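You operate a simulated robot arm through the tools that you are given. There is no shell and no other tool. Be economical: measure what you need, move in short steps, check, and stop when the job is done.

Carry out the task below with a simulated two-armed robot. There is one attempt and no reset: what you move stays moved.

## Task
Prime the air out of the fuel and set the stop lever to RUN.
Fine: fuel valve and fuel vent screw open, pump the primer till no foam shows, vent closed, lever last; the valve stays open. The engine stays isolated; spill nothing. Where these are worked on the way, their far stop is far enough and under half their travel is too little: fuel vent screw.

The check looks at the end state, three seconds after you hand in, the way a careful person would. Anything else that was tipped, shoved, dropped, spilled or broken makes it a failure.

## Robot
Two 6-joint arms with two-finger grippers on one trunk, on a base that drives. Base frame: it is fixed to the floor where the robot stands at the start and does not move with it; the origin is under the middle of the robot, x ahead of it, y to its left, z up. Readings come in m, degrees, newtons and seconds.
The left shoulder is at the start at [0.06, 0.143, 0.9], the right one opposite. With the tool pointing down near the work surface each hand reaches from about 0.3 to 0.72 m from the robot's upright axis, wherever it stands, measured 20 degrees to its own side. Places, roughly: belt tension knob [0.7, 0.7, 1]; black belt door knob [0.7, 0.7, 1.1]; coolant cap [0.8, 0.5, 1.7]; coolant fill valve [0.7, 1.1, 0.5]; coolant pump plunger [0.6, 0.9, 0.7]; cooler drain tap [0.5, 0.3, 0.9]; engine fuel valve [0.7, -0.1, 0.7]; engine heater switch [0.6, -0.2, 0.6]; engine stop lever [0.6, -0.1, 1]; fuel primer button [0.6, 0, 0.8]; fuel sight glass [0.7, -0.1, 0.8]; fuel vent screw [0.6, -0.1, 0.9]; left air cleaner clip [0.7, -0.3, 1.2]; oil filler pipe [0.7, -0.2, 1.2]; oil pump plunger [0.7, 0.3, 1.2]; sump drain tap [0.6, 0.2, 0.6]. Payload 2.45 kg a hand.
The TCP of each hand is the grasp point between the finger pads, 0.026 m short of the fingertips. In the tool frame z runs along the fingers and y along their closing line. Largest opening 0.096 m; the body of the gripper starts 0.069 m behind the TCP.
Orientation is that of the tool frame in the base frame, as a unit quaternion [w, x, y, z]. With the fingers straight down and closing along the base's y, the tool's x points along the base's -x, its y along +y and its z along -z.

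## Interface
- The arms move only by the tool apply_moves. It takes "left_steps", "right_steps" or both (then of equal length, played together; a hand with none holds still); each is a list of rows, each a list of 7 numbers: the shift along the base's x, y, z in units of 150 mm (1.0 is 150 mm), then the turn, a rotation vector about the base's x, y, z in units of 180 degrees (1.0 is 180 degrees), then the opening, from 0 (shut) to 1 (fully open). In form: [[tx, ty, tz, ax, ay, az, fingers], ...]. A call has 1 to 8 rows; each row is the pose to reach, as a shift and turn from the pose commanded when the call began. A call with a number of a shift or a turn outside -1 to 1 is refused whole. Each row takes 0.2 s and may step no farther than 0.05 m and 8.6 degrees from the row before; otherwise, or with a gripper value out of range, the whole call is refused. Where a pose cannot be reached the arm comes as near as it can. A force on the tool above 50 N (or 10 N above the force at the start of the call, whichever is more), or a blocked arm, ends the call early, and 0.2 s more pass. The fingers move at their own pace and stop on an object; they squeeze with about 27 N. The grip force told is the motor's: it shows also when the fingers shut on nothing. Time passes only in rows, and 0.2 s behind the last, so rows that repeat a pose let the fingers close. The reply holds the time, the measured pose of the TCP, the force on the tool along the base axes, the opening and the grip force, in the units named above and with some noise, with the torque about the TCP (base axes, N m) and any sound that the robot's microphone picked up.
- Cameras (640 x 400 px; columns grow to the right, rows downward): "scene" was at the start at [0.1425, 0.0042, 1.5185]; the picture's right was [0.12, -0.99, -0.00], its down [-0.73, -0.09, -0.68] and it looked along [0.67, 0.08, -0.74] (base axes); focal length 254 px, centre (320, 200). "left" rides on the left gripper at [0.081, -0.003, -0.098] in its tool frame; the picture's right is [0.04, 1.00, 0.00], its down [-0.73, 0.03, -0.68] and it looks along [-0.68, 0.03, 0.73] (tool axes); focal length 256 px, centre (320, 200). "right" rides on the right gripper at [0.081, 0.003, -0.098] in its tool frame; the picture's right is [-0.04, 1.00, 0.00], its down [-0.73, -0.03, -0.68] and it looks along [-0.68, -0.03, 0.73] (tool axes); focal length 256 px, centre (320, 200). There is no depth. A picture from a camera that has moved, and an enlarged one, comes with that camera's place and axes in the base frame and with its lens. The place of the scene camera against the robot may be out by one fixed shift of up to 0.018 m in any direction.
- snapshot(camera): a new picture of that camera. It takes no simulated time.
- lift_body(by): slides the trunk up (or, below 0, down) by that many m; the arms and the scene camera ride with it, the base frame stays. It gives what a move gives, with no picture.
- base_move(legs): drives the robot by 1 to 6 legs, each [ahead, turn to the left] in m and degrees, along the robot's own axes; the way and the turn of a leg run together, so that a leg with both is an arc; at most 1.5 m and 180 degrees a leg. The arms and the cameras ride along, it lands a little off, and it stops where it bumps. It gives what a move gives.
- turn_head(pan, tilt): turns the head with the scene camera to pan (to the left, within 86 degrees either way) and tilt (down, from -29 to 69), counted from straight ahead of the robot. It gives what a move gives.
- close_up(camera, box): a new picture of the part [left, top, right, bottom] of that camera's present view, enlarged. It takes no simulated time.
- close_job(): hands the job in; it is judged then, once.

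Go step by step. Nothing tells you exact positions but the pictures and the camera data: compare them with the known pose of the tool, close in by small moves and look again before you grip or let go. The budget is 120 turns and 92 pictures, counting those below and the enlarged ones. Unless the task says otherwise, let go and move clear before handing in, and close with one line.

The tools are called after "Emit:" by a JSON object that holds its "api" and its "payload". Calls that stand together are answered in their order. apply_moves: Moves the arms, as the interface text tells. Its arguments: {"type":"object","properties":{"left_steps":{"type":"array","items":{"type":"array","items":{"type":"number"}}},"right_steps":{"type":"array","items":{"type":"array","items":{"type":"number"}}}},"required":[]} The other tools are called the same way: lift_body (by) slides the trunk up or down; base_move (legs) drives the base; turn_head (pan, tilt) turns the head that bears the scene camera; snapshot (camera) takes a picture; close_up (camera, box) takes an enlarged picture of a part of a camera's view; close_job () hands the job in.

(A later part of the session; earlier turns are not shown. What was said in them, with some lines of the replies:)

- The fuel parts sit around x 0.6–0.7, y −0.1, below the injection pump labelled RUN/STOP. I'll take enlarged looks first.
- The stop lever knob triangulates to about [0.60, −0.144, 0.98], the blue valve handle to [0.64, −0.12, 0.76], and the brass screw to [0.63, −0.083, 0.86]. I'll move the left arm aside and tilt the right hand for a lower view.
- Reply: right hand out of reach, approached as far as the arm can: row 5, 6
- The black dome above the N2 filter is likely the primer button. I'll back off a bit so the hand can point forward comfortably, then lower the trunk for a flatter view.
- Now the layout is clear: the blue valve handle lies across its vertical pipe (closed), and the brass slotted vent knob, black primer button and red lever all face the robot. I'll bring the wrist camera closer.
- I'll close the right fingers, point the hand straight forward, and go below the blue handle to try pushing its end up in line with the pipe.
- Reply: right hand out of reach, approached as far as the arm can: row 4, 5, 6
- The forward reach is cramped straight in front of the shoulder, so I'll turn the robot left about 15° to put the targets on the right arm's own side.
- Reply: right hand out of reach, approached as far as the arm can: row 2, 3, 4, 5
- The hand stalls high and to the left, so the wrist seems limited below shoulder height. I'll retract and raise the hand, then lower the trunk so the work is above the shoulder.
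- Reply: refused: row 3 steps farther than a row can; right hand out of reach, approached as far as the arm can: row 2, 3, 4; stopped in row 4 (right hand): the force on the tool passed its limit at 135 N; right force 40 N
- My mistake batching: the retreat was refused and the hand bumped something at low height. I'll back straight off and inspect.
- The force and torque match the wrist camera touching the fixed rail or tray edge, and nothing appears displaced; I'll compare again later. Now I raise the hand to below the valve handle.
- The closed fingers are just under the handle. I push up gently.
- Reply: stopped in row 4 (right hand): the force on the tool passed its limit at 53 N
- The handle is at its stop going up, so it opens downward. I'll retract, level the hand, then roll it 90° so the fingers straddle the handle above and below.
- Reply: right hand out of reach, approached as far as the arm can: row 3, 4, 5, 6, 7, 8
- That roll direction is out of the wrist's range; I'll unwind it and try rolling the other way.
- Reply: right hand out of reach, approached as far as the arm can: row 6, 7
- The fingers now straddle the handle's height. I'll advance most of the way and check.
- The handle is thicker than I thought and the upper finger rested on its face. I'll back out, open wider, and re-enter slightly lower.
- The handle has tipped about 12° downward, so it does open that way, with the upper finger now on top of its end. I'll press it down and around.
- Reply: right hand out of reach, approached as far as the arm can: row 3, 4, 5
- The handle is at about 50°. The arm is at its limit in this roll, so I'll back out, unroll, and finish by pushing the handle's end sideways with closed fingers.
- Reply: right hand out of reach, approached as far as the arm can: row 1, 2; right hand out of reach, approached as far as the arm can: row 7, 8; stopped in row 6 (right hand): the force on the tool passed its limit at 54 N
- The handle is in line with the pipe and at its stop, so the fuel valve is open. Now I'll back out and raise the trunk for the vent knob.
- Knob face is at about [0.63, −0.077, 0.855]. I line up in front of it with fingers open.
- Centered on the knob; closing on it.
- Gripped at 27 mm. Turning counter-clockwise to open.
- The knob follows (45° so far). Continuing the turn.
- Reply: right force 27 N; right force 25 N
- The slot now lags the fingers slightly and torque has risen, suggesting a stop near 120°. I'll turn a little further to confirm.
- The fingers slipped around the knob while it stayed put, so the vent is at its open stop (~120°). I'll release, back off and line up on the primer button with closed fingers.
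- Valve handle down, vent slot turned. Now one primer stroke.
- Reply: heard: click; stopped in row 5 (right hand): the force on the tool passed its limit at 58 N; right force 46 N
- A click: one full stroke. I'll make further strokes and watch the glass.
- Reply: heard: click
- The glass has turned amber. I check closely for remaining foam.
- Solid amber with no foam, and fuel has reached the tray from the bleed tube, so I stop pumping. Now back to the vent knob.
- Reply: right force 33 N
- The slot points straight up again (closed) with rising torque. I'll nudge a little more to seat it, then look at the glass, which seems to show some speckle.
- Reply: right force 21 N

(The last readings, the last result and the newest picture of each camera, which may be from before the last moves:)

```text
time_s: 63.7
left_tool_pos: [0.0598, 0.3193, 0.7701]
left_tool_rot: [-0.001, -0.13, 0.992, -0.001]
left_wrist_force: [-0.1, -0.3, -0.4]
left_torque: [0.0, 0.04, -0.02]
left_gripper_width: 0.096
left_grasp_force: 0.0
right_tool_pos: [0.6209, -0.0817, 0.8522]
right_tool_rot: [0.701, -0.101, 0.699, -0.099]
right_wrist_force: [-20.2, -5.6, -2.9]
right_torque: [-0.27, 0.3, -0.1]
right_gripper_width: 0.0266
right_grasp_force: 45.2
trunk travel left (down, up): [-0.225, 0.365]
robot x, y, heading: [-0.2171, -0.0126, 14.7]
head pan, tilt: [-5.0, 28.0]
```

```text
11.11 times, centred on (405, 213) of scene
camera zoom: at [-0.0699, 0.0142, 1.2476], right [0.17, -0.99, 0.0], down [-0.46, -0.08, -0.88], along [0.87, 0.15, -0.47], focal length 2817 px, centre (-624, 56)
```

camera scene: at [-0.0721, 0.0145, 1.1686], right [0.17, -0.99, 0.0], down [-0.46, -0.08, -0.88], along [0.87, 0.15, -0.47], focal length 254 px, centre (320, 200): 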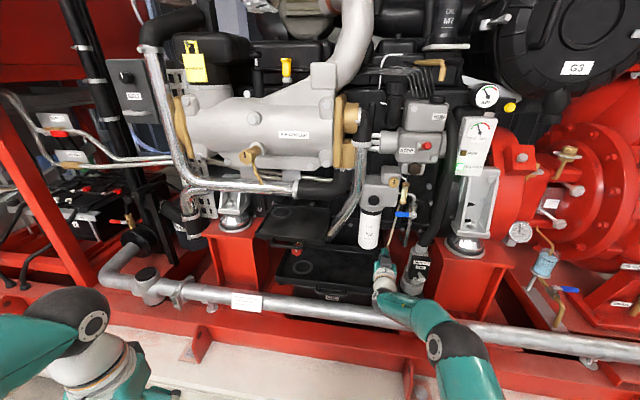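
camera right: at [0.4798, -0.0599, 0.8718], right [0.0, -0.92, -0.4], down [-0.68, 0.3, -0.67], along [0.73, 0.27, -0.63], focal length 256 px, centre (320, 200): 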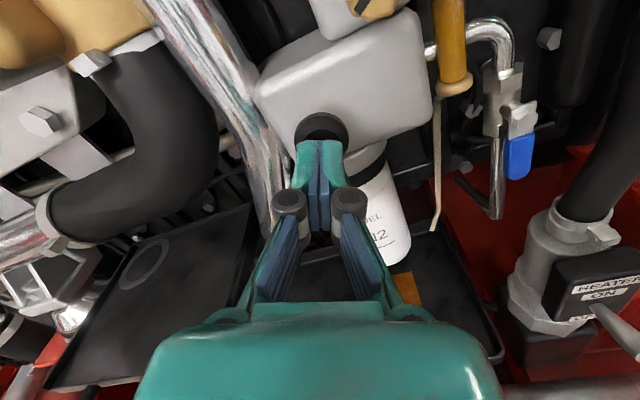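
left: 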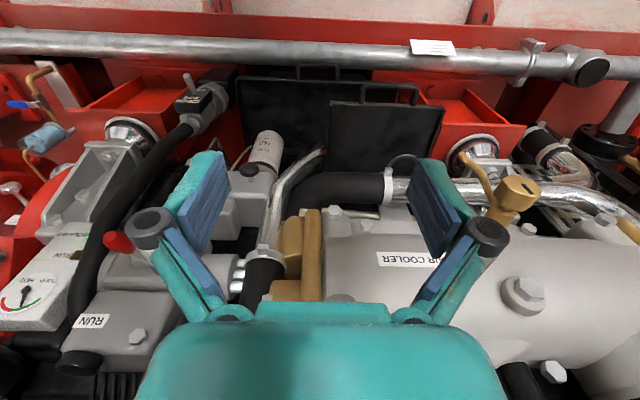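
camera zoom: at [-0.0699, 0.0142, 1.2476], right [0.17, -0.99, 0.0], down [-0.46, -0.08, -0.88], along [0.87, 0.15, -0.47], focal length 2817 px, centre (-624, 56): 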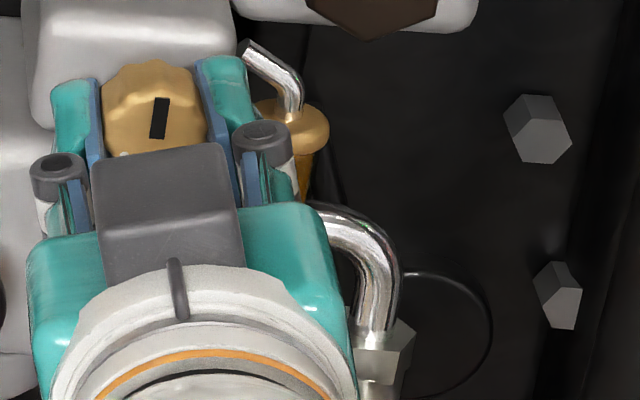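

The knob held at its closed stop while the fingers slipped, and the glass is clear amber (the streaks are reflections). Now release and move to below the red lever.

Emit:
{"api": "apply_moves", "payload": {"right_steps": [[0, 0, 0, 0, 0, 0, 0.3], [0, 0, 0, 0, 0, 0, 0.42], [-0.2, 0, 0, 0, 0, 0, 0.42], [-0.45, 0, 0, 0.03, 0, 0, 0.42], [-0.6, -0.1, 0.15, 0.06, 0, 0, 0.2], [-0.6, -0.25, 0.35, 0.09, 0, 0, 0], [-0.6, -0.41, 0.53, 0.09, 0, 0, 0], [-0.6, -0.41, 0.53, 0.09, 0, 0, 0]]}}

Emit:
{"api": "snapshot", "payload": {"camera": "right"}}

Emit:
{"api": "close_up", "payload": {"camera": "scene", "box": [340, 130, 460, 220]}}

```text
time_s: 65.5
left_tool_pos: [0.0608, 0.3192, 0.77]
left_tool_rot: [-0.001, -0.131, 0.991, -0.002]
left_wrist_force: [-0.4, 0.3, 0.4]
left_torque: [0.01, 0.02, 0.01]
left_gripper_width: 0.0959
left_grasp_force: 0.1
right_tool_pos: [0.5333, -0.1407, 0.9354]
right_tool_rot: [0.71, -0.002, 0.705, 0.001]
right_wrist_force: [0.1, -1.0, -0.2]
right_torque: [-0.04, 0.01, -0.01]
right_gripper_width: 0.0002
right_grasp_force: 27.2
trunk travel left (down, up): [-0.225, 0.365]
robot x, y, heading: [-0.2181, -0.0099, 14.5]
head pan, tilt: [-5.0, 28.0]
```

```text
34 pictures are left
camera right: at [0.4357, -0.138, 0.8518], right [0.0, 1.0, 0.04], down [-0.68, -0.03, 0.73], along [0.73, -0.02, 0.68], focal length 256 px, centre (320, 200)
```

right: 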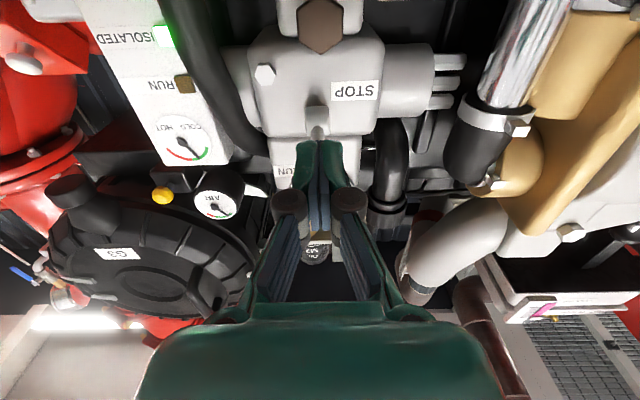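

```text
4.44 times, centred on (400, 175) of scene
camera zoom: at [-0.0681, 0.0148, 1.2475], right [0.17, -0.99, 0.0], down [-0.46, -0.08, -0.88], along [0.87, 0.15, -0.47], focal length 1127 px, centre (-36, 311)
```

zoom: 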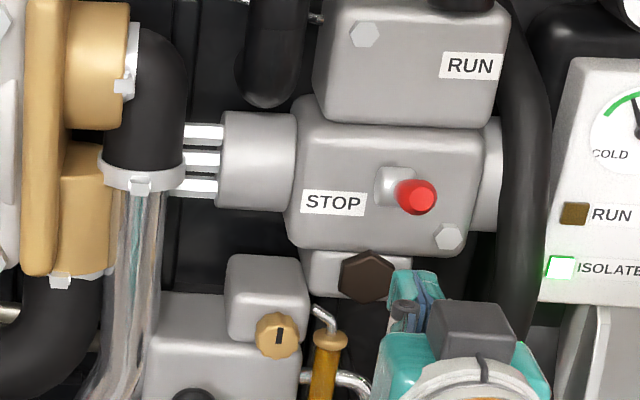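

Fingers are in front of and below the lever. Advance under it and push up.

Emit:
{"api": "apply_moves", "payload": {"right_steps": [[0.2, -0.015, -0.03, 0, 0, 0, 0], [0.4, -0.015, -0.03, 0, 0, 0, 0], [0.4, -0.015, 0.06, 0, 0, 0, 0], [0.4, -0.015, 0.14, 0, 0, 0, 0], [0.4, -0.015, 0.22, 0, 0, 0, 0], [0.4, -0.015, 0.3, 0, 0, 0, 0]]}}

Emit:
{"api": "snapshot", "payload": {"camera": "right"}}

Emit:
{"api": "close_up", "payload": {"camera": "scene", "box": [340, 130, 460, 220]}}

```text
time_s: 66.9
left_tool_pos: [0.0611, 0.3204, 0.7695]
left_tool_rot: [-0.001, -0.13, 0.992, 0.0]
left_wrist_force: [-0.2, 0.8, -0.4]
left_torque: [0.02, 0.0, -0.01]
left_gripper_width: 0.096
left_grasp_force: 0.0
right_tool_pos: [0.5929, -0.1424, 0.9799]
right_tool_rot: [0.71, -0.002, 0.704, 0.0]
right_wrist_force: [0.5, 0.2, 0.7]
right_torque: [0.0, -0.03, -0.03]
right_gripper_width: 0.0001
right_grasp_force: 29.0
trunk travel left (down, up): [-0.225, 0.365]
robot x, y, heading: [-0.2169, -0.0092, 14.7]
head pan, tilt: [-5.0, 28.0]
```

```text
32 pictures are left
camera right: at [0.4957, -0.1404, 0.8969], right [-0.01, 1.0, 0.04], down [-0.69, -0.03, 0.73], along [0.73, -0.02, 0.68], focal length 256 px, centre (320, 200)
```

right: 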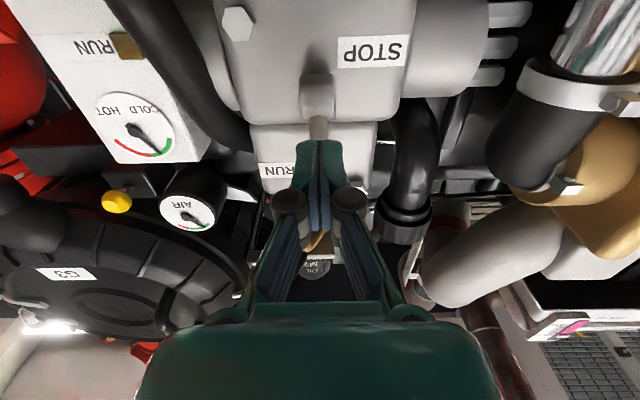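

```text
4.44 times, centred on (400, 175) of scene
camera zoom: at [-0.0681, 0.0149, 1.2476], right [0.17, -0.99, 0.0], down [-0.46, -0.08, -0.88], along [0.87, 0.15, -0.47], focal length 1127 px, centre (-36, 311)
```

zoom: 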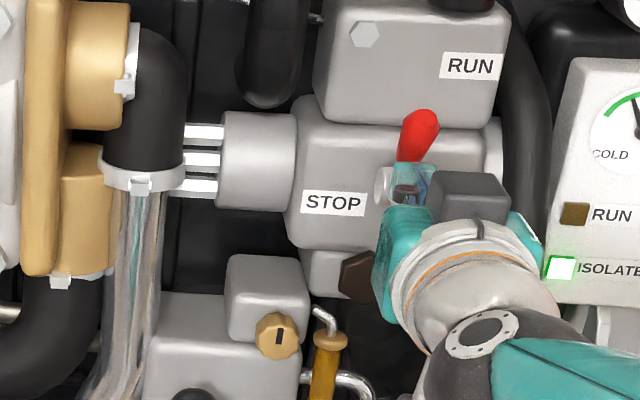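

The lever swings up toward RUN. Continue to its stop.

Emit:
{"api": "apply_moves", "payload": {"right_steps": [[0.02, 0, 0.08, 0, 0, 0, 0], [0.04, 0, 0.16, 0, 0, 0, 0], [0.06, 0, 0.24, 0, 0, 0, 0], [0.1, 0, 0.3, 0, 0, 0, 0]]}}

Emit:
{"api": "close_up", "payload": {"camera": "scene", "box": [340, 130, 460, 220]}}

Emit:
{"api": "snapshot", "payload": {"camera": "right"}}

```text
time_s: 67.9
left_tool_pos: [0.0585, 0.3195, 0.7722]
left_tool_rot: [-0.001, -0.131, 0.991, -0.001]
left_wrist_force: [0.1, -0.1, 1.2]
left_torque: [-0.01, 0.0, -0.02]
left_gripper_width: 0.0962
left_grasp_force: 0.1
right_tool_pos: [0.6022, -0.1433, 1.0204]
right_tool_rot: [0.708, -0.003, 0.706, 0.002]
right_wrist_force: [-32.9, -3.8, -7.5]
right_torque: [-0.07, 0.16, -0.08]
right_gripper_width: 0.0061
right_grasp_force: 28.4
trunk travel left (down, up): [-0.225, 0.365]
robot x, y, heading: [-0.2217, -0.0125, 14.5]
head pan, tilt: [-5.0, 28.0]
stopped in row 4 (right hand): the force on the tool passed its limit at 66 N (the readings are from after the stop); the commanded pose is now the measured one
```

```text
4.44 times, centred on (400, 175) of scene
camera zoom: at [-0.0722, 0.0142, 1.248], right [0.17, -0.99, 0.0], down [-0.46, -0.08, -0.88], along [0.87, 0.15, -0.47], focal length 1127 px, centre (-36, 311)
```

zoom: 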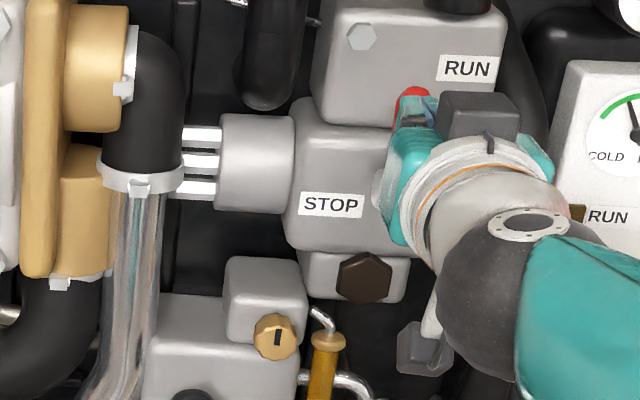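

```text
29 pictures are left
camera right: at [0.5044, -0.1405, 0.9376], right [-0.01, 1.0, 0.04], down [-0.68, -0.03, 0.73], along [0.73, -0.02, 0.68], focal length 256 px, centre (320, 200)
```

right: 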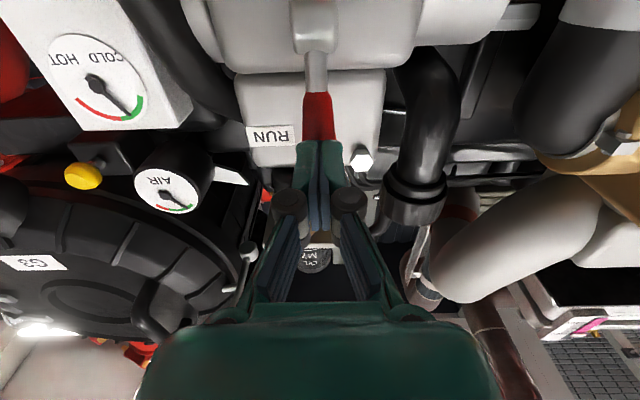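

The lever pressed solidly against its far stop. Back away and inspect everything.

Emit:
{"api": "apply_moves", "payload": {"right_steps": [[-0.2, 0, 0, 0, 0, 0, 0], [-0.45, 0, 0, 0, 0, 0, 0], [-0.7, 0, 0, 0, 0, 0, 0], [-1, 0, 0, 0, 0, 0, 0], [-1, -0.3, 0, 0, 0, 0, 0], [-1, -0.6, 0, 0, 0, 0, 0], [-1, -0.9, 0, 0, 0, 0, 0]]}}

Emit:
{"api": "close_up", "payload": {"camera": "scene", "box": [320, 130, 460, 230]}}

Emit:
{"api": "snapshot", "payload": {"camera": "scene"}}

Emit:
{"api": "snapshot", "payload": {"camera": "right"}}

```text
time_s: 69.5
left_tool_pos: [0.0608, 0.3199, 0.7702]
left_tool_rot: [-0.001, -0.131, 0.991, -0.001]
left_wrist_force: [-0.6, 0.7, 0.8]
left_torque: [0.0, 0.03, 0.0]
left_gripper_width: 0.0958
left_grasp_force: 0.1
right_tool_pos: [0.4525, -0.2629, 1.0275]
right_tool_rot: [0.705, 0.0, 0.709, -0.002]
right_wrist_force: [0.8, -0.1, 0.3]
right_torque: [-0.02, 0.0, -0.01]
right_gripper_width: 0.0
right_grasp_force: 28.7
right hand out of reach, approached as far as the arm can: row 7
trunk travel left (down, up): [-0.225, 0.365]
robot x, y, heading: [-0.2175, -0.0097, 14.7]
head pan, tilt: [-5.0, 28.0]
```

```text
4.00 times, centred on (390, 180) of scene
camera zoom: at [-0.0686, 0.0149, 1.2476], right [0.17, -0.99, 0.0], down [-0.46, -0.08, -0.88], along [0.87, 0.15, -0.47], focal length 1014 px, centre (40, 280)
```

zoom: 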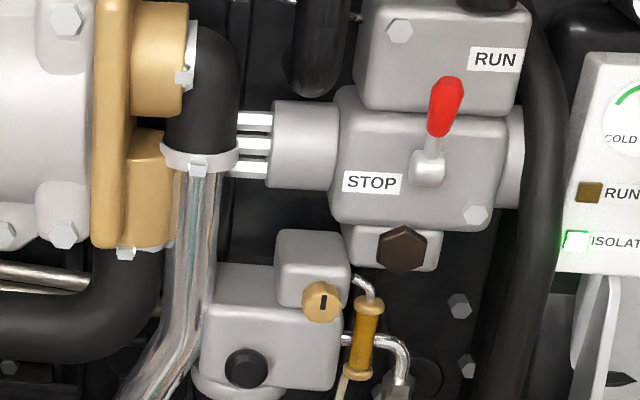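

```text
27 pictures are left
camera scene: at [-0.0686, 0.0149, 1.2476], right [0.17, -0.99, 0.0], down [-0.46, -0.08, -0.88], along [0.87, 0.15, -0.47], focal length 254 px, centre (320, 200)
```

scene: 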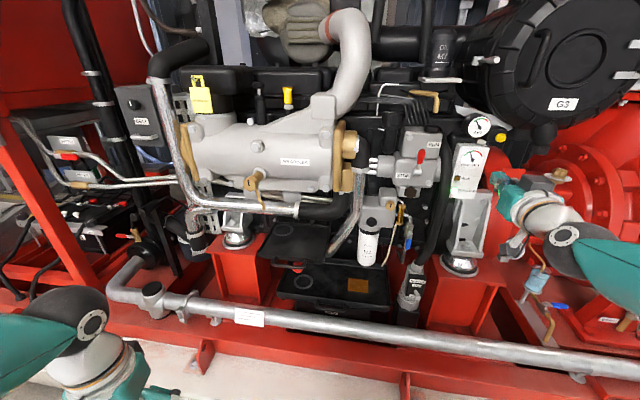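

```text
26 pictures are left
camera right: at [0.3542, -0.2593, 0.9465], right [0.0, 1.0, 0.04], down [-0.67, -0.03, 0.74], along [0.74, -0.03, 0.67], focal length 256 px, centre (320, 200)
```

right: 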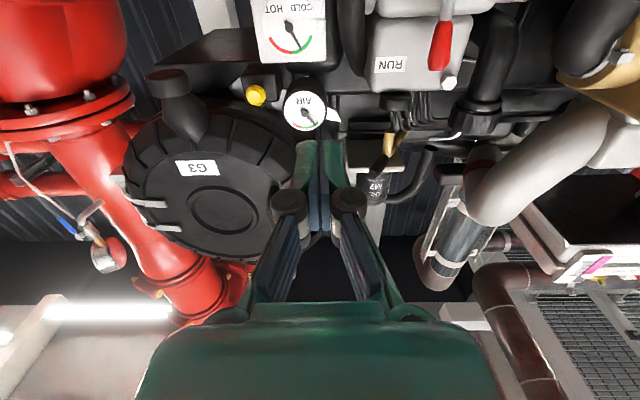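

Lever is up at RUN. Last check on the tray and the valve.

Emit:
{"api": "close_up", "payload": {"camera": "scene", "box": [240, 190, 460, 330]}}

```text
2.86 times, centred on (350, 260) of scene
camera zoom: at [-0.0686, 0.0149, 1.2476], right [0.17, -0.99, 0.0], down [-0.46, -0.08, -0.88], along [0.87, 0.15, -0.47], focal length 724 px, centre (234, 29)
```

zoom: 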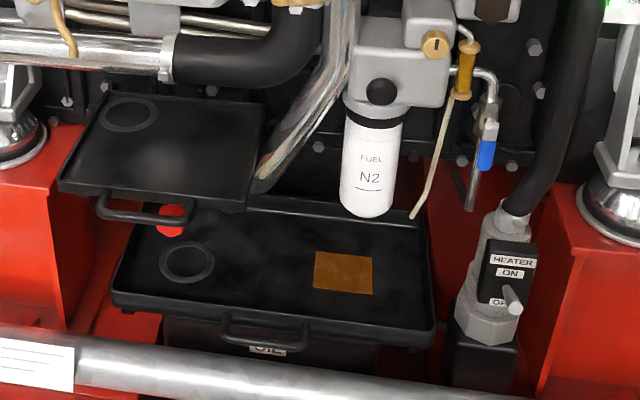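

I'll raise the trunk to the earlier viewpoint to compare the drip tray's position with the picture taken before the bump.

Emit:
{"api": "lift_body", "payload": {"by": 0.1}}

Emit:
{"api": "snapshot", "payload": {"camera": "scene"}}

```text
time_s: 70.8
left_tool_pos: [0.0609, 0.3189, 0.8698]
left_tool_rot: [-0.002, -0.131, 0.991, -0.001]
left_wrist_force: [0.1, 0.4, -0.3]
left_torque: [-0.01, 0.0, -0.02]
left_gripper_width: 0.0962
left_grasp_force: 0.0
right_tool_pos: [0.4542, -0.2621, 1.1271]
right_tool_rot: [0.705, 0.001, 0.71, -0.002]
right_wrist_force: [0.3, 0.4, -0.8]
right_torque: [0.03, 0.0, 0.01]
right_gripper_width: 0.0
right_grasp_force: 28.8
trunk travel left (down, up): [-0.325, 0.265]
robot x, y, heading: [-0.2178, -0.012, 14.5]
head pan, tilt: [-5.0, 28.0]
```

```text
24 pictures are left
camera scene: at [-0.0682, 0.0148, 1.3475], right [0.17, -0.99, 0.0], down [-0.46, -0.08, -0.88], along [0.87, 0.15, -0.47], focal length 254 px, centre (320, 200)
```

scene: 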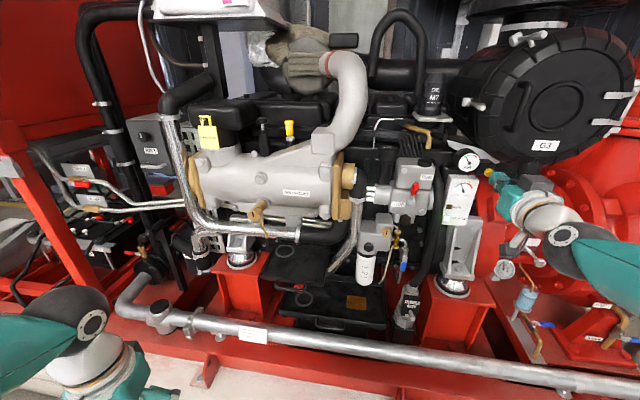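

The tray, pipes and surroundings match the earlier view. The valve is open, the glass is clear amber, the vent is closed, the lever is at RUN and ISOLATED is still lit, so I'm handing in.

Emit:
{"api": "close_job", "payload": {}}

```text
The job is handed in.
```

The fuel is primed: the valve is left open, the glass shows no foam, the vent is closed, and the stop lever went to RUN last, with the engine still isolated. On the way the right hand bumped something low once, at 135 N, probably the rail or the drip tray's edge, and I saw nothing moved. The bleed tube left a small patch of fuel in the drip tray.
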